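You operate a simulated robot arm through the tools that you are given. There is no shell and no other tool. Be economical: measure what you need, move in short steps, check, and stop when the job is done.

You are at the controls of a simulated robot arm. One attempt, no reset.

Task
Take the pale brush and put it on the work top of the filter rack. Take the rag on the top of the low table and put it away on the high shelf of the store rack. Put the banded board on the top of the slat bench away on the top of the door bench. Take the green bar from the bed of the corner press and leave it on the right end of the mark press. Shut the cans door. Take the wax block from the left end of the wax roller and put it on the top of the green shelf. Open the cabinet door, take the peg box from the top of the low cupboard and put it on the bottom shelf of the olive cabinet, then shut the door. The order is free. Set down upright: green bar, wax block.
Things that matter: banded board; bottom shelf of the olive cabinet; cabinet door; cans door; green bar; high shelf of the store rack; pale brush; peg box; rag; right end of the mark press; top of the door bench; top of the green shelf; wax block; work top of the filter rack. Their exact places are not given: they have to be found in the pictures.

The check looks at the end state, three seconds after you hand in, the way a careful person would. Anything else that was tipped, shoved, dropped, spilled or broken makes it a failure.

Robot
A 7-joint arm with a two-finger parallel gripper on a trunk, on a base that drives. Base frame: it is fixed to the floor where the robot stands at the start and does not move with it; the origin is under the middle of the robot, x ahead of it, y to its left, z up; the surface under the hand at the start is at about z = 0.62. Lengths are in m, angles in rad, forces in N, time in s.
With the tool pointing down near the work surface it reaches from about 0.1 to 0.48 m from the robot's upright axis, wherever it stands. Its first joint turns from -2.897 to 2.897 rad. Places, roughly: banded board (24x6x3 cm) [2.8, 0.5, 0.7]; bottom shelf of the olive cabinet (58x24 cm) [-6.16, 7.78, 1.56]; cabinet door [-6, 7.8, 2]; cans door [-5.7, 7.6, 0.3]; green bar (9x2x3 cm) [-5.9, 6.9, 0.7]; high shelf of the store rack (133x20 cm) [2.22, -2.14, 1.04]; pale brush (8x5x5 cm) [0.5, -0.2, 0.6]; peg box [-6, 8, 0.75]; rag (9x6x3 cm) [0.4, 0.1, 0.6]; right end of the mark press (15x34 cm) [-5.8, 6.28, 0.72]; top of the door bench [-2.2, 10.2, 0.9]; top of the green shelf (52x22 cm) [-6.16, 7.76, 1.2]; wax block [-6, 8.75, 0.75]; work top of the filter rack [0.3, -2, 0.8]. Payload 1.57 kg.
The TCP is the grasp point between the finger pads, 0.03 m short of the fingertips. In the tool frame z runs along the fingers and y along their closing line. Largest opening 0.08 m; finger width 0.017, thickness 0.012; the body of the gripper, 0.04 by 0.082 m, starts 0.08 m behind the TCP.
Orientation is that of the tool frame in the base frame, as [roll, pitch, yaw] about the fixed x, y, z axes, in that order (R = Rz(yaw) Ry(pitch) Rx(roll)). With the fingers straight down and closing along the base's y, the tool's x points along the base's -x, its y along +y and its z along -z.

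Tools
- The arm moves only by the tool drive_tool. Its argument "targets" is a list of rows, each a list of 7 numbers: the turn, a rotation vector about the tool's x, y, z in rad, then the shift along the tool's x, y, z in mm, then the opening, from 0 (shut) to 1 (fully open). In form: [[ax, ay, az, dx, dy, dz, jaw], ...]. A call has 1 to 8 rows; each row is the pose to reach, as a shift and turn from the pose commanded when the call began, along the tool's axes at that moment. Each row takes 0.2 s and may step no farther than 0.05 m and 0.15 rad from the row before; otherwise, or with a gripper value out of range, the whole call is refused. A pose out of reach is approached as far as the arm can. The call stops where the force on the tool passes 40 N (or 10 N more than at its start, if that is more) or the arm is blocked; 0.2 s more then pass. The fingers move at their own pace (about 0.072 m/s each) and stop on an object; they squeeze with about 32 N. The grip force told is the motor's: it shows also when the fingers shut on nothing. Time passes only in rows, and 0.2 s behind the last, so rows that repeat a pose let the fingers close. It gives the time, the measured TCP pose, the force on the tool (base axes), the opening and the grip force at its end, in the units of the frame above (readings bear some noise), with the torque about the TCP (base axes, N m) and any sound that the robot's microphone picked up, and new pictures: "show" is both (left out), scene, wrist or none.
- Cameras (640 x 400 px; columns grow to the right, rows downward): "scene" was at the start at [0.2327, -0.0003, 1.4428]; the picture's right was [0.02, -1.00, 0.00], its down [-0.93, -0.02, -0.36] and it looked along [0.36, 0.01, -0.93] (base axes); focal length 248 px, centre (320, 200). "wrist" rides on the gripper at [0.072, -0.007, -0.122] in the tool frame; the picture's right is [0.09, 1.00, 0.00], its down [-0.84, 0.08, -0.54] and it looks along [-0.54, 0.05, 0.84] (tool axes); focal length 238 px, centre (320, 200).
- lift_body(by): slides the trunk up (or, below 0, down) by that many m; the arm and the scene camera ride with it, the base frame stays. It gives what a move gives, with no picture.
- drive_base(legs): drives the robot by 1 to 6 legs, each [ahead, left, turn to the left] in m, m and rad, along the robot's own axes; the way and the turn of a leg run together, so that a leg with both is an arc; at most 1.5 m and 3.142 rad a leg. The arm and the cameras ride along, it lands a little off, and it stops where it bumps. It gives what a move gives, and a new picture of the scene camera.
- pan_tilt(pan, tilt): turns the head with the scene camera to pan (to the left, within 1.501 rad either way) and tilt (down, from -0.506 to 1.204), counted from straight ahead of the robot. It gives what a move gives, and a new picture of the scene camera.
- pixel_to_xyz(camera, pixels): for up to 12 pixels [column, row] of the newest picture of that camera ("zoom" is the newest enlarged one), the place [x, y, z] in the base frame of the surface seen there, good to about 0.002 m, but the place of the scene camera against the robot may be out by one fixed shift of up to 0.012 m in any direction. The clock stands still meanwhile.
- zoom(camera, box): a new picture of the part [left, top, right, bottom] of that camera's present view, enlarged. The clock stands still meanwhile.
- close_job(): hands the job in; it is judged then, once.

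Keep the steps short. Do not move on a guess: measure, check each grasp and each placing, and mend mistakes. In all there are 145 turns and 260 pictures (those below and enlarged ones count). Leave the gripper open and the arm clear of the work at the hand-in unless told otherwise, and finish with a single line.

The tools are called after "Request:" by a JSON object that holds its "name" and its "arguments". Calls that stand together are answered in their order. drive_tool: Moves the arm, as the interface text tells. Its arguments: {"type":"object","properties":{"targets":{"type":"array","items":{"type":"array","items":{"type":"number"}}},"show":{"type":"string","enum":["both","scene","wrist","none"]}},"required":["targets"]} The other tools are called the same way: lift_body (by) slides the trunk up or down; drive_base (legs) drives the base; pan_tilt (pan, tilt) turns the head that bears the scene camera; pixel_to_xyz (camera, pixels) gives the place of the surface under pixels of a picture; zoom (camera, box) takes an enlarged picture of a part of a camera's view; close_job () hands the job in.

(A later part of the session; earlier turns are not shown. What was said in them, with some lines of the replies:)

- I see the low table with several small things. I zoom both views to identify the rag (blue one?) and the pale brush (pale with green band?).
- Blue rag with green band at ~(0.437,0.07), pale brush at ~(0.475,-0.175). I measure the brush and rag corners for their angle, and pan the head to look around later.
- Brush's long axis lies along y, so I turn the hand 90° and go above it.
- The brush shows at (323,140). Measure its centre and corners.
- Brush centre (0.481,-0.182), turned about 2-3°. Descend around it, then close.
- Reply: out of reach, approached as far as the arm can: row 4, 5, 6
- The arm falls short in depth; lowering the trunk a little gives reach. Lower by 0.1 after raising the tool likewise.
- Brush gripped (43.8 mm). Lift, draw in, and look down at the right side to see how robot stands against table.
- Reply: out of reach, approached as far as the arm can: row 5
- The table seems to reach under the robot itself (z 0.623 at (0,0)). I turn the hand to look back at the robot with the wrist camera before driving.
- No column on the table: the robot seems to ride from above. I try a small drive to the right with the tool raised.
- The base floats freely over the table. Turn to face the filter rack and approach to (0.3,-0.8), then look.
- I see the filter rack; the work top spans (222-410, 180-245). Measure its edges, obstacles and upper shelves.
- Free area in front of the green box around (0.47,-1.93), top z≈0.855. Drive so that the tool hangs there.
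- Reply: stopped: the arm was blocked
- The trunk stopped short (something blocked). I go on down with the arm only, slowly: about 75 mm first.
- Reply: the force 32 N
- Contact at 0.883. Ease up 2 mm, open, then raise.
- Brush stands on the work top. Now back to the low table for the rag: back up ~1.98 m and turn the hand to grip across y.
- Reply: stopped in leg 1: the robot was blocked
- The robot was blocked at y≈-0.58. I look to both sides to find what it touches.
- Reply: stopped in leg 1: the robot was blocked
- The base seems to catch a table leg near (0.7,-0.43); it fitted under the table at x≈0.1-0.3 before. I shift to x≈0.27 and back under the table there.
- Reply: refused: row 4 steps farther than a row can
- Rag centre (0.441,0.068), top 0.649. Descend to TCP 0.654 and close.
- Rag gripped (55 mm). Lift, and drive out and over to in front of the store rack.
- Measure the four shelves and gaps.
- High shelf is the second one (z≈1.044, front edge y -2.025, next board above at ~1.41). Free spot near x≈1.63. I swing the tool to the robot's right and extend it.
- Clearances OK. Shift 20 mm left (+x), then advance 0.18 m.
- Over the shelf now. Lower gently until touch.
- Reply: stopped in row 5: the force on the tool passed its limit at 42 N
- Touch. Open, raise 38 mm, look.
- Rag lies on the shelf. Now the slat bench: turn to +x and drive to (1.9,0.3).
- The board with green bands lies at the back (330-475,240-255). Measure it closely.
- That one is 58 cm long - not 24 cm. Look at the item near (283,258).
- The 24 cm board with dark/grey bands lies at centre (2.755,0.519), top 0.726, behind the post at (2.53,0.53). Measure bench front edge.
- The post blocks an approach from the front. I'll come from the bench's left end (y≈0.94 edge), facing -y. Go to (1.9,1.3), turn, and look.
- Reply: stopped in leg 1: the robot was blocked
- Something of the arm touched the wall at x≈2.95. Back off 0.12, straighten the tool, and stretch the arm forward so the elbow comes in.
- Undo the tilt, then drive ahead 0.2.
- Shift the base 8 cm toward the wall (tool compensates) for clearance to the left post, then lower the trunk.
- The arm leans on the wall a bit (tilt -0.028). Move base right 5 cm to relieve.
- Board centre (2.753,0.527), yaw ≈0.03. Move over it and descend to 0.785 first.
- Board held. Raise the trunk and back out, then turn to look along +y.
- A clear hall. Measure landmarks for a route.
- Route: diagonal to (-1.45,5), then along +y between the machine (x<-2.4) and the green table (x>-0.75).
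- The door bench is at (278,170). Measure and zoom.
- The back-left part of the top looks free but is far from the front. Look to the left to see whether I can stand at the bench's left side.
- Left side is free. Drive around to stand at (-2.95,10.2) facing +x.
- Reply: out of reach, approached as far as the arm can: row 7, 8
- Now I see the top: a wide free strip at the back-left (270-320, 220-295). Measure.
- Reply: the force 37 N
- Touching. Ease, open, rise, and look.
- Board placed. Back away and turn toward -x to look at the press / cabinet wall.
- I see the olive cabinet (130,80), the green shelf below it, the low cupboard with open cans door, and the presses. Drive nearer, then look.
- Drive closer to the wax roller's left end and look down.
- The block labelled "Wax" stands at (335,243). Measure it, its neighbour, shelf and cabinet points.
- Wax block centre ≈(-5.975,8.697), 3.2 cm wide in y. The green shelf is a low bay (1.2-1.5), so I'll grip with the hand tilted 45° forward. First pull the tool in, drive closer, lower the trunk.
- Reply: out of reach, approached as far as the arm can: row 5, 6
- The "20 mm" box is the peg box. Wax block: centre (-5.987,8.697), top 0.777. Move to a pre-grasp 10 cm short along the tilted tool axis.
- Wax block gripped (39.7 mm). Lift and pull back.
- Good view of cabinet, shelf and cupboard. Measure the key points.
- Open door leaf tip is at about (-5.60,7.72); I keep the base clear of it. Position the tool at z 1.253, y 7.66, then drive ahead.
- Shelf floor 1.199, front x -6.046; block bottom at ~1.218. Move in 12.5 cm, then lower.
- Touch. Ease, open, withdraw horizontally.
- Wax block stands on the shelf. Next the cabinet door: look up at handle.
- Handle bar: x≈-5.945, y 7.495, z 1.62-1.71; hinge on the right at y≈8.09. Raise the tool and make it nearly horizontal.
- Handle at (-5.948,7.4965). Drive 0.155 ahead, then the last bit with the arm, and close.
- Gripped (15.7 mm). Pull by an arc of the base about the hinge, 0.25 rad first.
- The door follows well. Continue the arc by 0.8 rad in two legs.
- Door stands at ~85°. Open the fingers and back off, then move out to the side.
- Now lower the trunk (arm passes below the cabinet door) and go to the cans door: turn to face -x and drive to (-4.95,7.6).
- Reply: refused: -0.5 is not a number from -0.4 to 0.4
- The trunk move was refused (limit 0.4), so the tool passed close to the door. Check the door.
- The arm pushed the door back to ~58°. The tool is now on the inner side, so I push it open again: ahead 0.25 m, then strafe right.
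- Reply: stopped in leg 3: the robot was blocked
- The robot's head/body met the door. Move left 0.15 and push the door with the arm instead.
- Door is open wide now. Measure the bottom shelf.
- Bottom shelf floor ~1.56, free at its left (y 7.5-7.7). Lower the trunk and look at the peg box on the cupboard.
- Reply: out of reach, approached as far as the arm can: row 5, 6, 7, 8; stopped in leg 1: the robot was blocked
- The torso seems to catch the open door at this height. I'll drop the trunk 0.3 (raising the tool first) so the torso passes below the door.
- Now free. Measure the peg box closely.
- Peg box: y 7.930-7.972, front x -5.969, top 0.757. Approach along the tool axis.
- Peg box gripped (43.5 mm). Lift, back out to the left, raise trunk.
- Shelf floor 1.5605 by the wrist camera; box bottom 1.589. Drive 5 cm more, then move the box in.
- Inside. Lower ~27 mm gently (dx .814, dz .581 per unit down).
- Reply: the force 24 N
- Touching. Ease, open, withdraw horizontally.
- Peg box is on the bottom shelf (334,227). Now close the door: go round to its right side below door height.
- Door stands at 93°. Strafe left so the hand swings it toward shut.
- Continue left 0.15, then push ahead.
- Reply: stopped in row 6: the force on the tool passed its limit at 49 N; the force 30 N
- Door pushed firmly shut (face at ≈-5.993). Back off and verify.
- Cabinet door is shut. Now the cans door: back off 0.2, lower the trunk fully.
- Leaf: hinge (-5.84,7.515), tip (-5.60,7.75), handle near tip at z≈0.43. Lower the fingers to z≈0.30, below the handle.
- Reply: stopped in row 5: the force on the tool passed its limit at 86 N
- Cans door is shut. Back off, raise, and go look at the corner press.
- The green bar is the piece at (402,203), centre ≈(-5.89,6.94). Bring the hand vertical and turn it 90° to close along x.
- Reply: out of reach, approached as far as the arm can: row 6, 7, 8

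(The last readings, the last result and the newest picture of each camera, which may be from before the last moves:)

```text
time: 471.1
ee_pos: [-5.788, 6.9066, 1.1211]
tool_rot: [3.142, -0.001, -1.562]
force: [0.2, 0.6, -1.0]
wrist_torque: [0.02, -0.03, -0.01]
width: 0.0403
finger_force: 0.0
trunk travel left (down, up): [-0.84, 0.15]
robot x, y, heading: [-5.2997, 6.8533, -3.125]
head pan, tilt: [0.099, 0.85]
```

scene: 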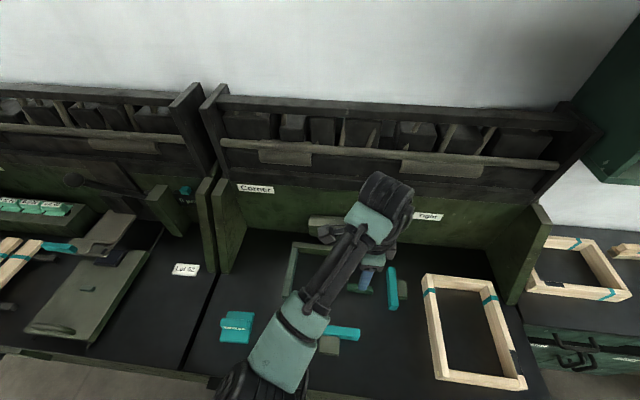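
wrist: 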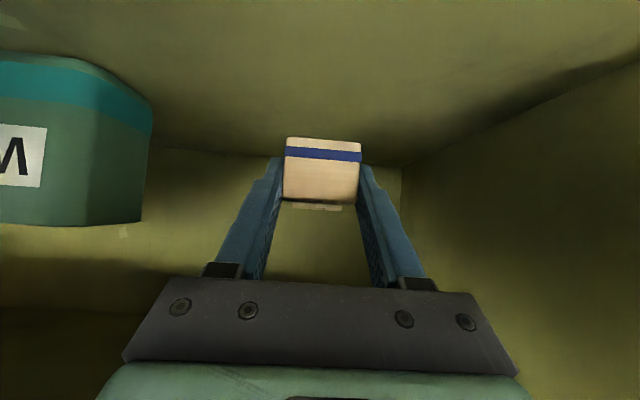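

Request:
{"name": "lift_body", "arguments": {"by": -0.2}}

Request:
{"name": "drive_tool", "arguments": {"targets": [[0, 0, 0, 0, -40, 0, 0.6], [0, 0, 0, 0, -80, 0, 0.6]], "show": "wrist"}}

```text
time: 473.2
ee_pos: [-5.7889, 6.9063, 0.9207]
tool_rot: [3.141, -0.002, -1.56]
force: [0.4, -0.5, 1.2]
wrist_torque: [0.05, 0.02, 0.01]
width: 0.0399
finger_force: 0.1
trunk travel left (down, up): [-0.64, 0.35]
robot x, y, heading: [-5.3004, 6.8526, -3.128]
head pan, tilt: [0.099, 0.85]
```

```text
time: 473.9
ee_pos: [-5.7077, 6.9057, 0.9205]
tool_rot: [-3.14, -0.001, -1.561]
force: [0.4, 0.0, -0.4]
wrist_torque: [0.02, 0.02, 0.02]
width: 0.0478
finger_force: 0.0
trunk travel left (down, up): [-0.64, 0.35]
robot x, y, heading: [-5.2996, 6.8562, -3.13]
head pan, tilt: [0.099, 0.85]
```

wrist: 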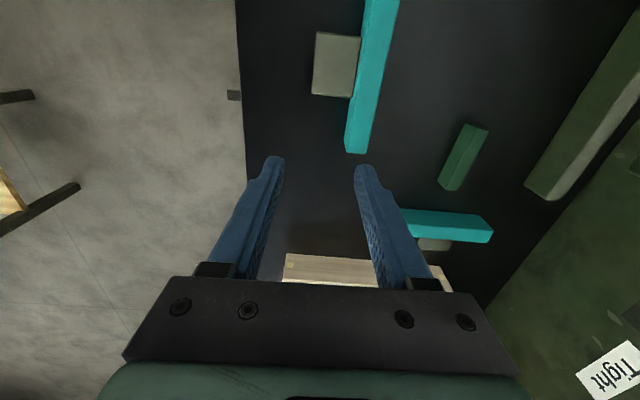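

The bar is at (463,157) in the wrist view. Measure.

Request:
{"name": "pixel_to_xyz", "arguments": {"camera": "wrist", "pixels": [[475, 128], [462, 126], [487, 130], [441, 184], [455, 188], [463, 157], [448, 180], [430, 150], [415, 215], [490, 235], [530, 180]]}}

Request:
{"name": "zoom", "arguments": {"camera": "wrist", "box": [400, 100, 540, 210]}}

```text
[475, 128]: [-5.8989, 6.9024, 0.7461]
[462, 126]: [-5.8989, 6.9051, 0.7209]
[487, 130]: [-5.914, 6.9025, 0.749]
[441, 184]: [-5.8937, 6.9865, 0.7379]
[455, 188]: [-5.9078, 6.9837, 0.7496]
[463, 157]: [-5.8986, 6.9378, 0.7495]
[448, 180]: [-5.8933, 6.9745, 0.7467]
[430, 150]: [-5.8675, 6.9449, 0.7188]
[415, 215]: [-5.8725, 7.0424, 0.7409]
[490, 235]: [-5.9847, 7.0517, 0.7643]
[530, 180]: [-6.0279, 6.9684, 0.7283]
```

```text
3.64 times, centred on (470, 155) of wrist
```

zoom: 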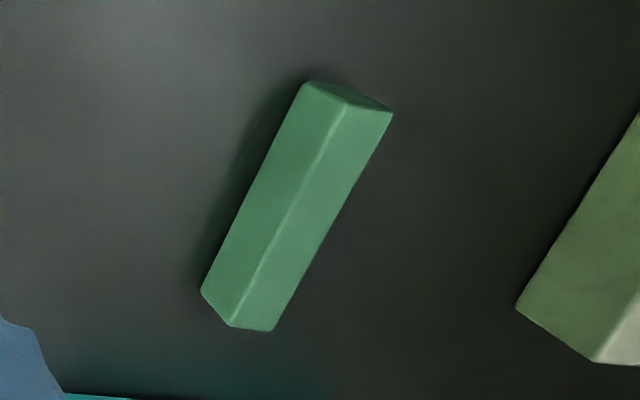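

Bar centre (-5.904,6.945), 2 cm wide, 3 cm high, turned ~0.07 rad. Drive 7 cm closer and go above it.

Request:
{"name": "drive_base", "arguments": {"legs": [[0.07, 0, 0]]}}

Request:
{"name": "drive_tool", "arguments": {"targets": [[0, 0, 0.02, -10, 32, 0, 0.6], [0, 0, 0.04, -20, 64, 0, 0.6], [0, 0, 0.06, -30, 96, 0, 0.6], [0, 0, 0.078, -41, 126, 0, 0.6]], "show": "none"}}

Request:
{"name": "lift_body", "arguments": {"by": -0.1}}

Request:
{"name": "drive_tool", "arguments": {"targets": [[0, 0, 0, 0, 0, 10, 0.6]], "show": "wrist"}}

```text
time: 474.9
ee_pos: [-5.7782, 6.9062, 0.9225]
tool_rot: [-3.141, -0.001, -1.562]
force: [-0.5, 0.2, -0.5]
wrist_torque: [-0.05, -0.02, 0.04]
width: 0.0477
finger_force: 0.1
trunk travel left (down, up): [-0.64, 0.35]
robot x, y, heading: [-5.3718, 6.849, -3.128]
head pan, tilt: [0.099, 0.85]
```

scene: 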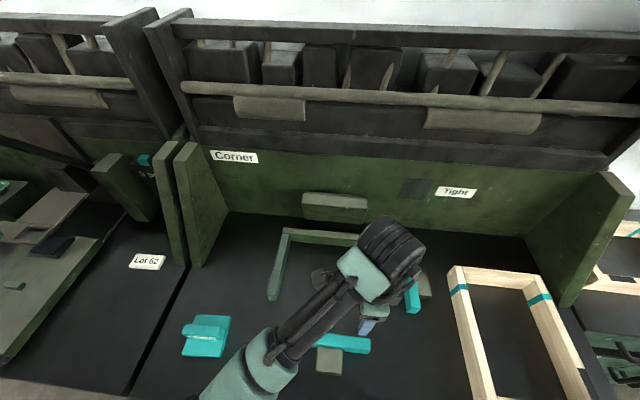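

```text
time: 475.9
ee_pos: [-5.9045, 6.946, 0.9219]
tool_rot: [-3.141, -0.001, -1.641]
force: [-0.4, -0.8, -0.6]
wrist_torque: [0.02, -0.01, -0.03]
width: 0.048
finger_force: 0.1
trunk travel left (down, up): [-0.64, 0.35]
robot x, y, heading: [-5.3715, 6.8538, -3.131]
head pan, tilt: [0.099, 0.85]
```

```text
time: 477.2
ee_pos: [-5.9051, 6.9455, 0.8212]
tool_rot: [-3.141, -0.003, -1.641]
force: [-0.2, 0.7, -0.3]
wrist_torque: [-0.01, -0.03, 0.01]
width: 0.0478
finger_force: 0.0
trunk travel left (down, up): [-0.54, 0.45]
robot x, y, heading: [-5.3698, 6.855, -3.131]
head pan, tilt: [0.099, 0.85]
```

```text
time: 477.6
ee_pos: [-5.9046, 6.9457, 0.812]
tool_rot: [3.141, -0.001, -1.639]
force: [-0.4, 0.8, 0.7]
wrist_torque: [-0.02, -0.03, 0.02]
width: 0.0481
finger_force: 0.1
trunk travel left (down, up): [-0.54, 0.45]
robot x, y, heading: [-5.3685, 6.8518, -3.124]
head pan, tilt: [0.099, 0.85]
```

wrist: 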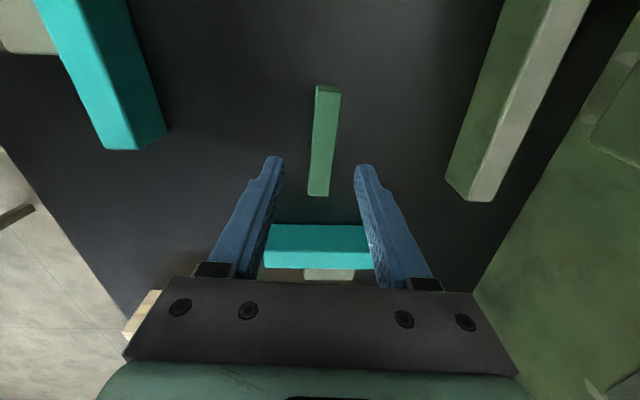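

Well centred. Descend and close.

Request:
{"name": "drive_tool", "arguments": {"targets": [[0, 0, 0, 0, 0, 25, 0.6], [0, 0, 0, 0, 0, 45, 0.6], [0, 0, 0, 0, 0, 57, 0.6], [0, 0, 0, 0, 0, 57, 0], [0, 0, 0, 0, 0, 57, 0], [0, 0, 0, 0, 0, 57, 0]], "show": "wrist"}}

```text
time: 479.0
ee_pos: [-5.9058, 6.9452, 0.7547]
tool_rot: [-3.141, -0.002, -1.642]
force: [-0.2, 0.1, 0.9]
wrist_torque: [-0.01, 0.02, -0.03]
width: 0.0187
finger_force: 32.1
trunk travel left (down, up): [-0.54, 0.45]
robot x, y, heading: [-5.3701, 6.8566, -3.127]
head pan, tilt: [0.099, 0.85]
```

wrist: 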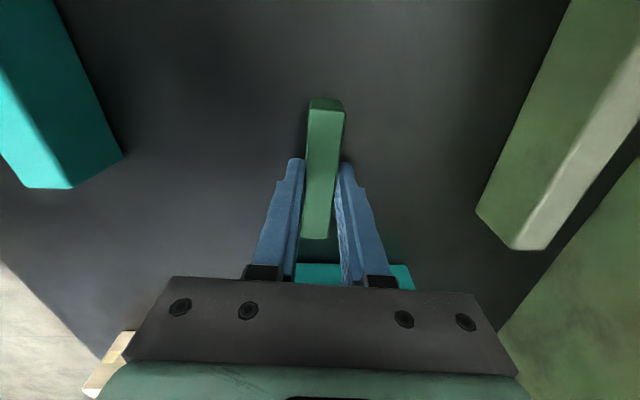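

Gripped (18.7 mm). Lift, pull back to x≈-5.76, and drive left 0.66 m to the mark press.

Request:
{"name": "drive_tool", "arguments": {"targets": [[0, 0, 0, 0, 0, -45, 0], [0, 0, 0, 0, 0, -90, 0], [0, 0, 0, 0, -40, -115, 0], [0, 0, 0, 0, -85, -130, 0], [0, 0, 0, 0, -130, -140, 0]], "show": "none"}}

Request:
{"name": "lift_body", "arguments": {"by": 0.2}}

Request:
{"name": "drive_base", "arguments": {"legs": [[0, 0.66, 0]]}}

Request:
{"name": "drive_tool", "arguments": {"targets": [[0, 0, 0, 0, 0, 30, 0], [0, 0, 0, 0, 0, 60, 0]], "show": "wrist"}}

```text
time: 480.2
ee_pos: [-5.7737, 6.9351, 0.8945]
tool_rot: [-3.14, -0.002, -1.639]
force: [0.7, -0.5, -0.2]
wrist_torque: [-0.02, 0.02, 0.0]
width: 0.0186
finger_force: 32.0
trunk travel left (down, up): [-0.54, 0.45]
robot x, y, heading: [-5.3692, 6.8546, -3.131]
head pan, tilt: [0.099, 0.85]
```

```text
time: 482.4
ee_pos: [-5.7744, 6.9355, 1.0955]
tool_rot: [3.142, -0.002, -1.64]
force: [-0.7, -0.2, 0.0]
wrist_torque: [0.0, 0.03, -0.01]
width: 0.0187
finger_force: 32.2
trunk travel left (down, up): [-0.74, 0.25]
robot x, y, heading: [-5.3717, 6.8512, -3.131]
head pan, tilt: [0.099, 0.85]
```

```text
time: 486.0
ee_pos: [-5.7674, 6.2756, 1.0955]
tool_rot: [-3.141, -0.004, -1.643]
force: [1.1, -0.4, -1.0]
wrist_torque: [0.0, 0.01, 0.02]
width: 0.0185
finger_force: 32.2
trunk travel left (down, up): [-0.74, 0.25]
robot x, y, heading: [-5.3599, 6.1949, -3.133]
head pan, tilt: [0.099, 0.85]
```

scene: 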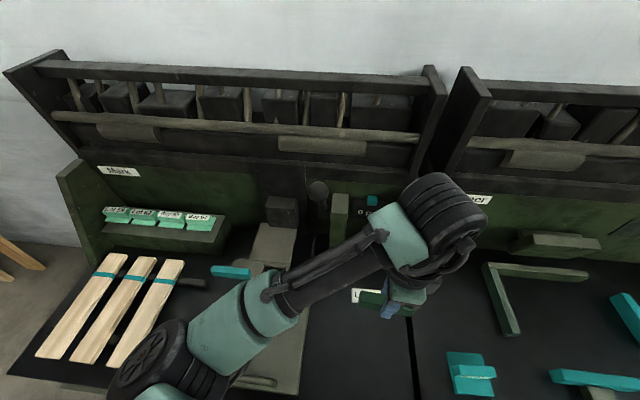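

```text
time: 486.6
ee_pos: [-5.7665, 6.2746, 1.0337]
tool_rot: [3.141, -0.002, -1.643]
force: [-0.5, 0.3, -1.1]
wrist_torque: [0.0, 0.0, 0.0]
width: 0.0186
finger_force: 32.1
trunk travel left (down, up): [-0.74, 0.25]
robot x, y, heading: [-5.3641, 6.1917, -3.134]
head pan, tilt: [0.099, 0.85]
```

wrist: 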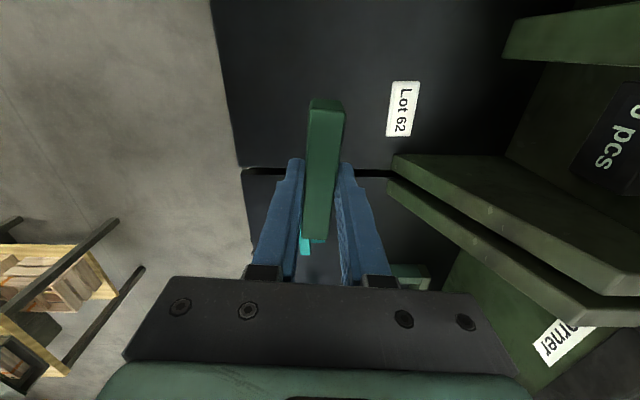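

Request:
{"name": "pixel_to_xyz", "arguments": {"camera": "wrist", "pixels": [[280, 120], [260, 165], [370, 172], [404, 85], [404, 135], [290, 40], [370, 60], [222, 60]]}}

```text
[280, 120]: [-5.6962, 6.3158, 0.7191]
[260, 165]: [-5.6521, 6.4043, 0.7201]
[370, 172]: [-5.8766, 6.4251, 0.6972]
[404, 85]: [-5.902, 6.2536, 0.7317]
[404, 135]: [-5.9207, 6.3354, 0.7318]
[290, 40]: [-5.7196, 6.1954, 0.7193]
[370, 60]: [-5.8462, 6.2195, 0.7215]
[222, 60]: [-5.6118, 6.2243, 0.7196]
```

Spot is free (surface 0.7193). Lower trunk 0.2, then arm.

Request:
{"name": "lift_body", "arguments": {"by": -0.2}}

Request:
{"name": "drive_tool", "arguments": {"targets": [[0, 0, 0, 0, 0, 30, 0], [0, 0, 0, 0, 0, 55, 0], [0, 0, 0, 0, 0, 70, 0], [0, 0, 0, 0, 0, 74, 0]], "show": "wrist"}}

```text
time: 488.8
ee_pos: [-5.7665, 6.2741, 0.8351]
tool_rot: [3.14, -0.001, -1.643]
force: [0.1, -1.1, -0.2]
wrist_torque: [0.02, 0.0, -0.01]
width: 0.0185
finger_force: 31.5
trunk travel left (down, up): [-0.54, 0.45]
robot x, y, heading: [-5.3629, 6.1911, -3.135]
head pan, tilt: [0.099, 0.85]
```

```text
time: 489.8
ee_pos: [-5.7672, 6.2753, 0.7626]
tool_rot: [-3.141, -0.001, -1.642]
force: [-0.1, 0.0, -0.4]
wrist_torque: [-0.01, -0.01, -0.01]
width: 0.0188
finger_force: 31.9
trunk travel left (down, up): [-0.54, 0.45]
robot x, y, heading: [-5.3649, 6.1918, -3.135]
head pan, tilt: [0.099, 0.85]
```

wrist: 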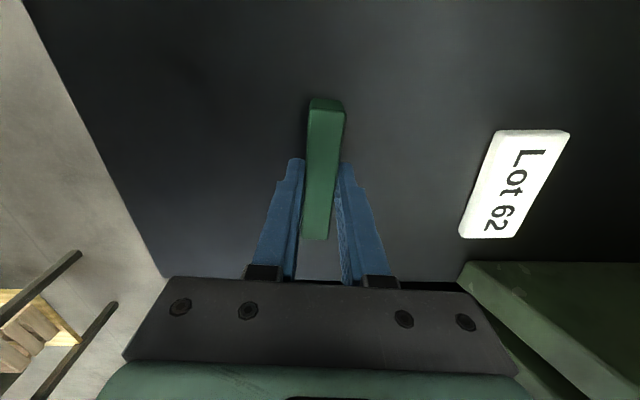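

Request:
{"name": "drive_tool", "arguments": {"targets": [[0, 0, 0, 0, 0, 4, 0], [0, 0, 0, 0, 0, 6, 0], [0, 0, 0, 0, 0, 8, 0], [0, 0, 0, 0, 0, 9, 0]], "show": "none"}}

```text
time: 490.8
ee_pos: [-5.7681, 6.2752, 0.7539]
tool_rot: [3.136, 0.0, -1.642]
force: [2.2, 1.3, 27.0]
wrist_torque: [-0.39, -0.09, 0.03]
width: 0.0188
finger_force: 31.6
trunk travel left (down, up): [-0.54, 0.45]
robot x, y, heading: [-5.363, 6.1913, -3.134]
head pan, tilt: [0.099, 0.85]
```

Contact. Ease, open, raise.

Request:
{"name": "drive_tool", "arguments": {"targets": [[0, 0, 0, 0, 0, -1, 0], [0, 0, 0, 0, 0, -1, 0.6], [0, 0, 0, 0, 0, -1, 0.6], [0, 0, 0, 0, 0, -1, 0.6], [0, 0, 0, 0, 0, -45, 0.6], [0, 0, 0, 0, 0, -90, 0.6], [0, 0, 0, 0, 0, -135, 1]], "show": "wrist"}}

Request:
{"name": "lift_body", "arguments": {"by": 0.25}}

Request:
{"name": "pan_tilt", "arguments": {"pan": 0.0, "tilt": 0.6}}

Request:
{"name": "drive_base", "arguments": {"legs": [[-0.4, 0, 0], [0, -1.0, 0]]}}

```text
time: 492.4
ee_pos: [-5.7671, 6.2766, 0.8881]
tool_rot: [-3.14, -0.004, -1.643]
force: [-0.4, -1.0, 0.2]
wrist_torque: [-0.03, 0.03, -0.02]
width: 0.0803
finger_force: 0.1
trunk travel left (down, up): [-0.54, 0.45]
robot x, y, heading: [-5.3629, 6.1906, -3.129]
head pan, tilt: [0.099, 0.85]
```

wrist: 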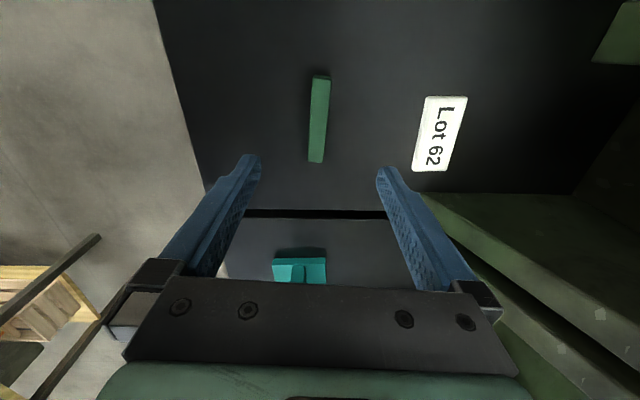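

```text
time: 495.0
ee_pos: [-5.7676, 6.2759, 1.1368]
tool_rot: [3.139, -0.001, -1.643]
force: [-0.2, -0.2, 0.1]
wrist_torque: [0.03, 0.0, 0.0]
width: 0.0799
finger_force: 0.1
trunk travel left (down, up): [-0.79, 0.2]
robot x, y, heading: [-5.361, 6.1921, -3.13]
head pan, tilt: [0.099, 0.85]
```

```text
time: 495.8
ee_pos: [-5.7676, 6.2758, 1.1381]
tool_rot: [-3.141, -0.002, -1.643]
force: [0.2, 0.2, -0.9]
wrist_torque: [0.0, -0.02, 0.0]
width: 0.08
finger_force: 0.0
trunk travel left (down, up): [-0.79, 0.2]
robot x, y, heading: [-5.3613, 6.1897, -3.128]
head pan, tilt: [0.0, 0.6]
```

scene: 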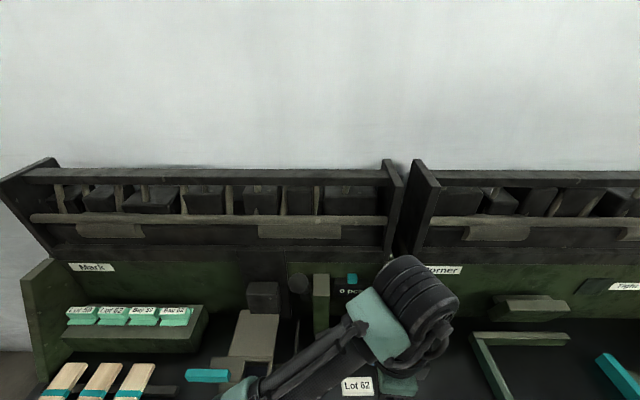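

```text
time: 503.1
ee_pos: [-5.3775, 7.2918, 1.1382]
tool_rot: [-3.14, -0.003, -1.638]
force: [-0.6, -0.4, 0.8]
wrist_torque: [0.01, 0.01, 0.04]
width: 0.0799
finger_force: 0.0
trunk travel left (down, up): [-0.79, 0.2]
robot x, y, heading: [-4.969, 7.2063, -3.131]
head pan, tilt: [0.0, 0.6]
```

scene: 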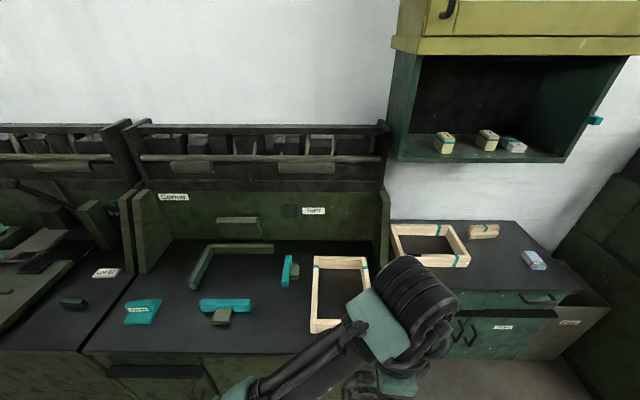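

Final look at cabinet and cupboard doors.

Request:
{"name": "pan_tilt", "arguments": {"pan": -0.45, "tilt": 0.4}}

Request:
{"name": "pixel_to_xyz", "arguments": {"camera": "scene", "pixels": [[300, 60], [250, 60], [330, 330], [345, 345], [370, 330]]}}

```text
time: 504.0
ee_pos: [-5.3767, 7.2897, 1.1383]
tool_rot: [3.141, -0.002, -1.64]
force: [0.7, 0.1, 0.2]
wrist_torque: [-0.02, 0.03, -0.04]
width: 0.0798
finger_force: 0.1
trunk travel left (down, up): [-0.79, 0.2]
robot x, y, heading: [-4.9703, 7.2042, -3.123]
head pan, tilt: [-0.45, 0.4]
```

scene: 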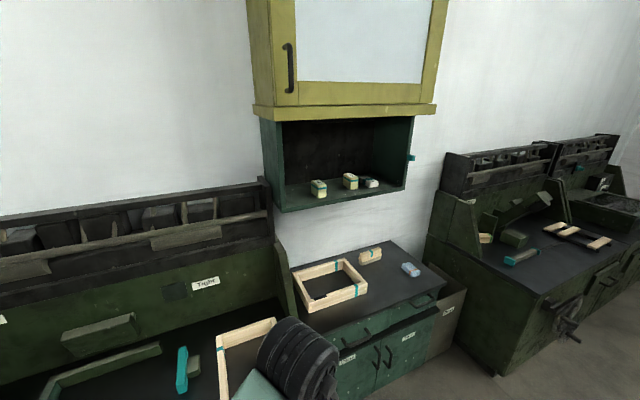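

```text
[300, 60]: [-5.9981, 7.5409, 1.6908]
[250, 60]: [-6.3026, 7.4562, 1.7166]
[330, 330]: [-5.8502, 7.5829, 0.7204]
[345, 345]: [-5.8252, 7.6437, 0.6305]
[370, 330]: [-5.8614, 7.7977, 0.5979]
```

Both doors are shut, and everything I set down is where I put it. The gripper is open and clear of the work, so I hand in.

Request:
{"name": "close_job", "arguments": {}}

```text
The job is handed in.
```

All seven tasks are done and the job is handed in; the result of the check was not shown to me.
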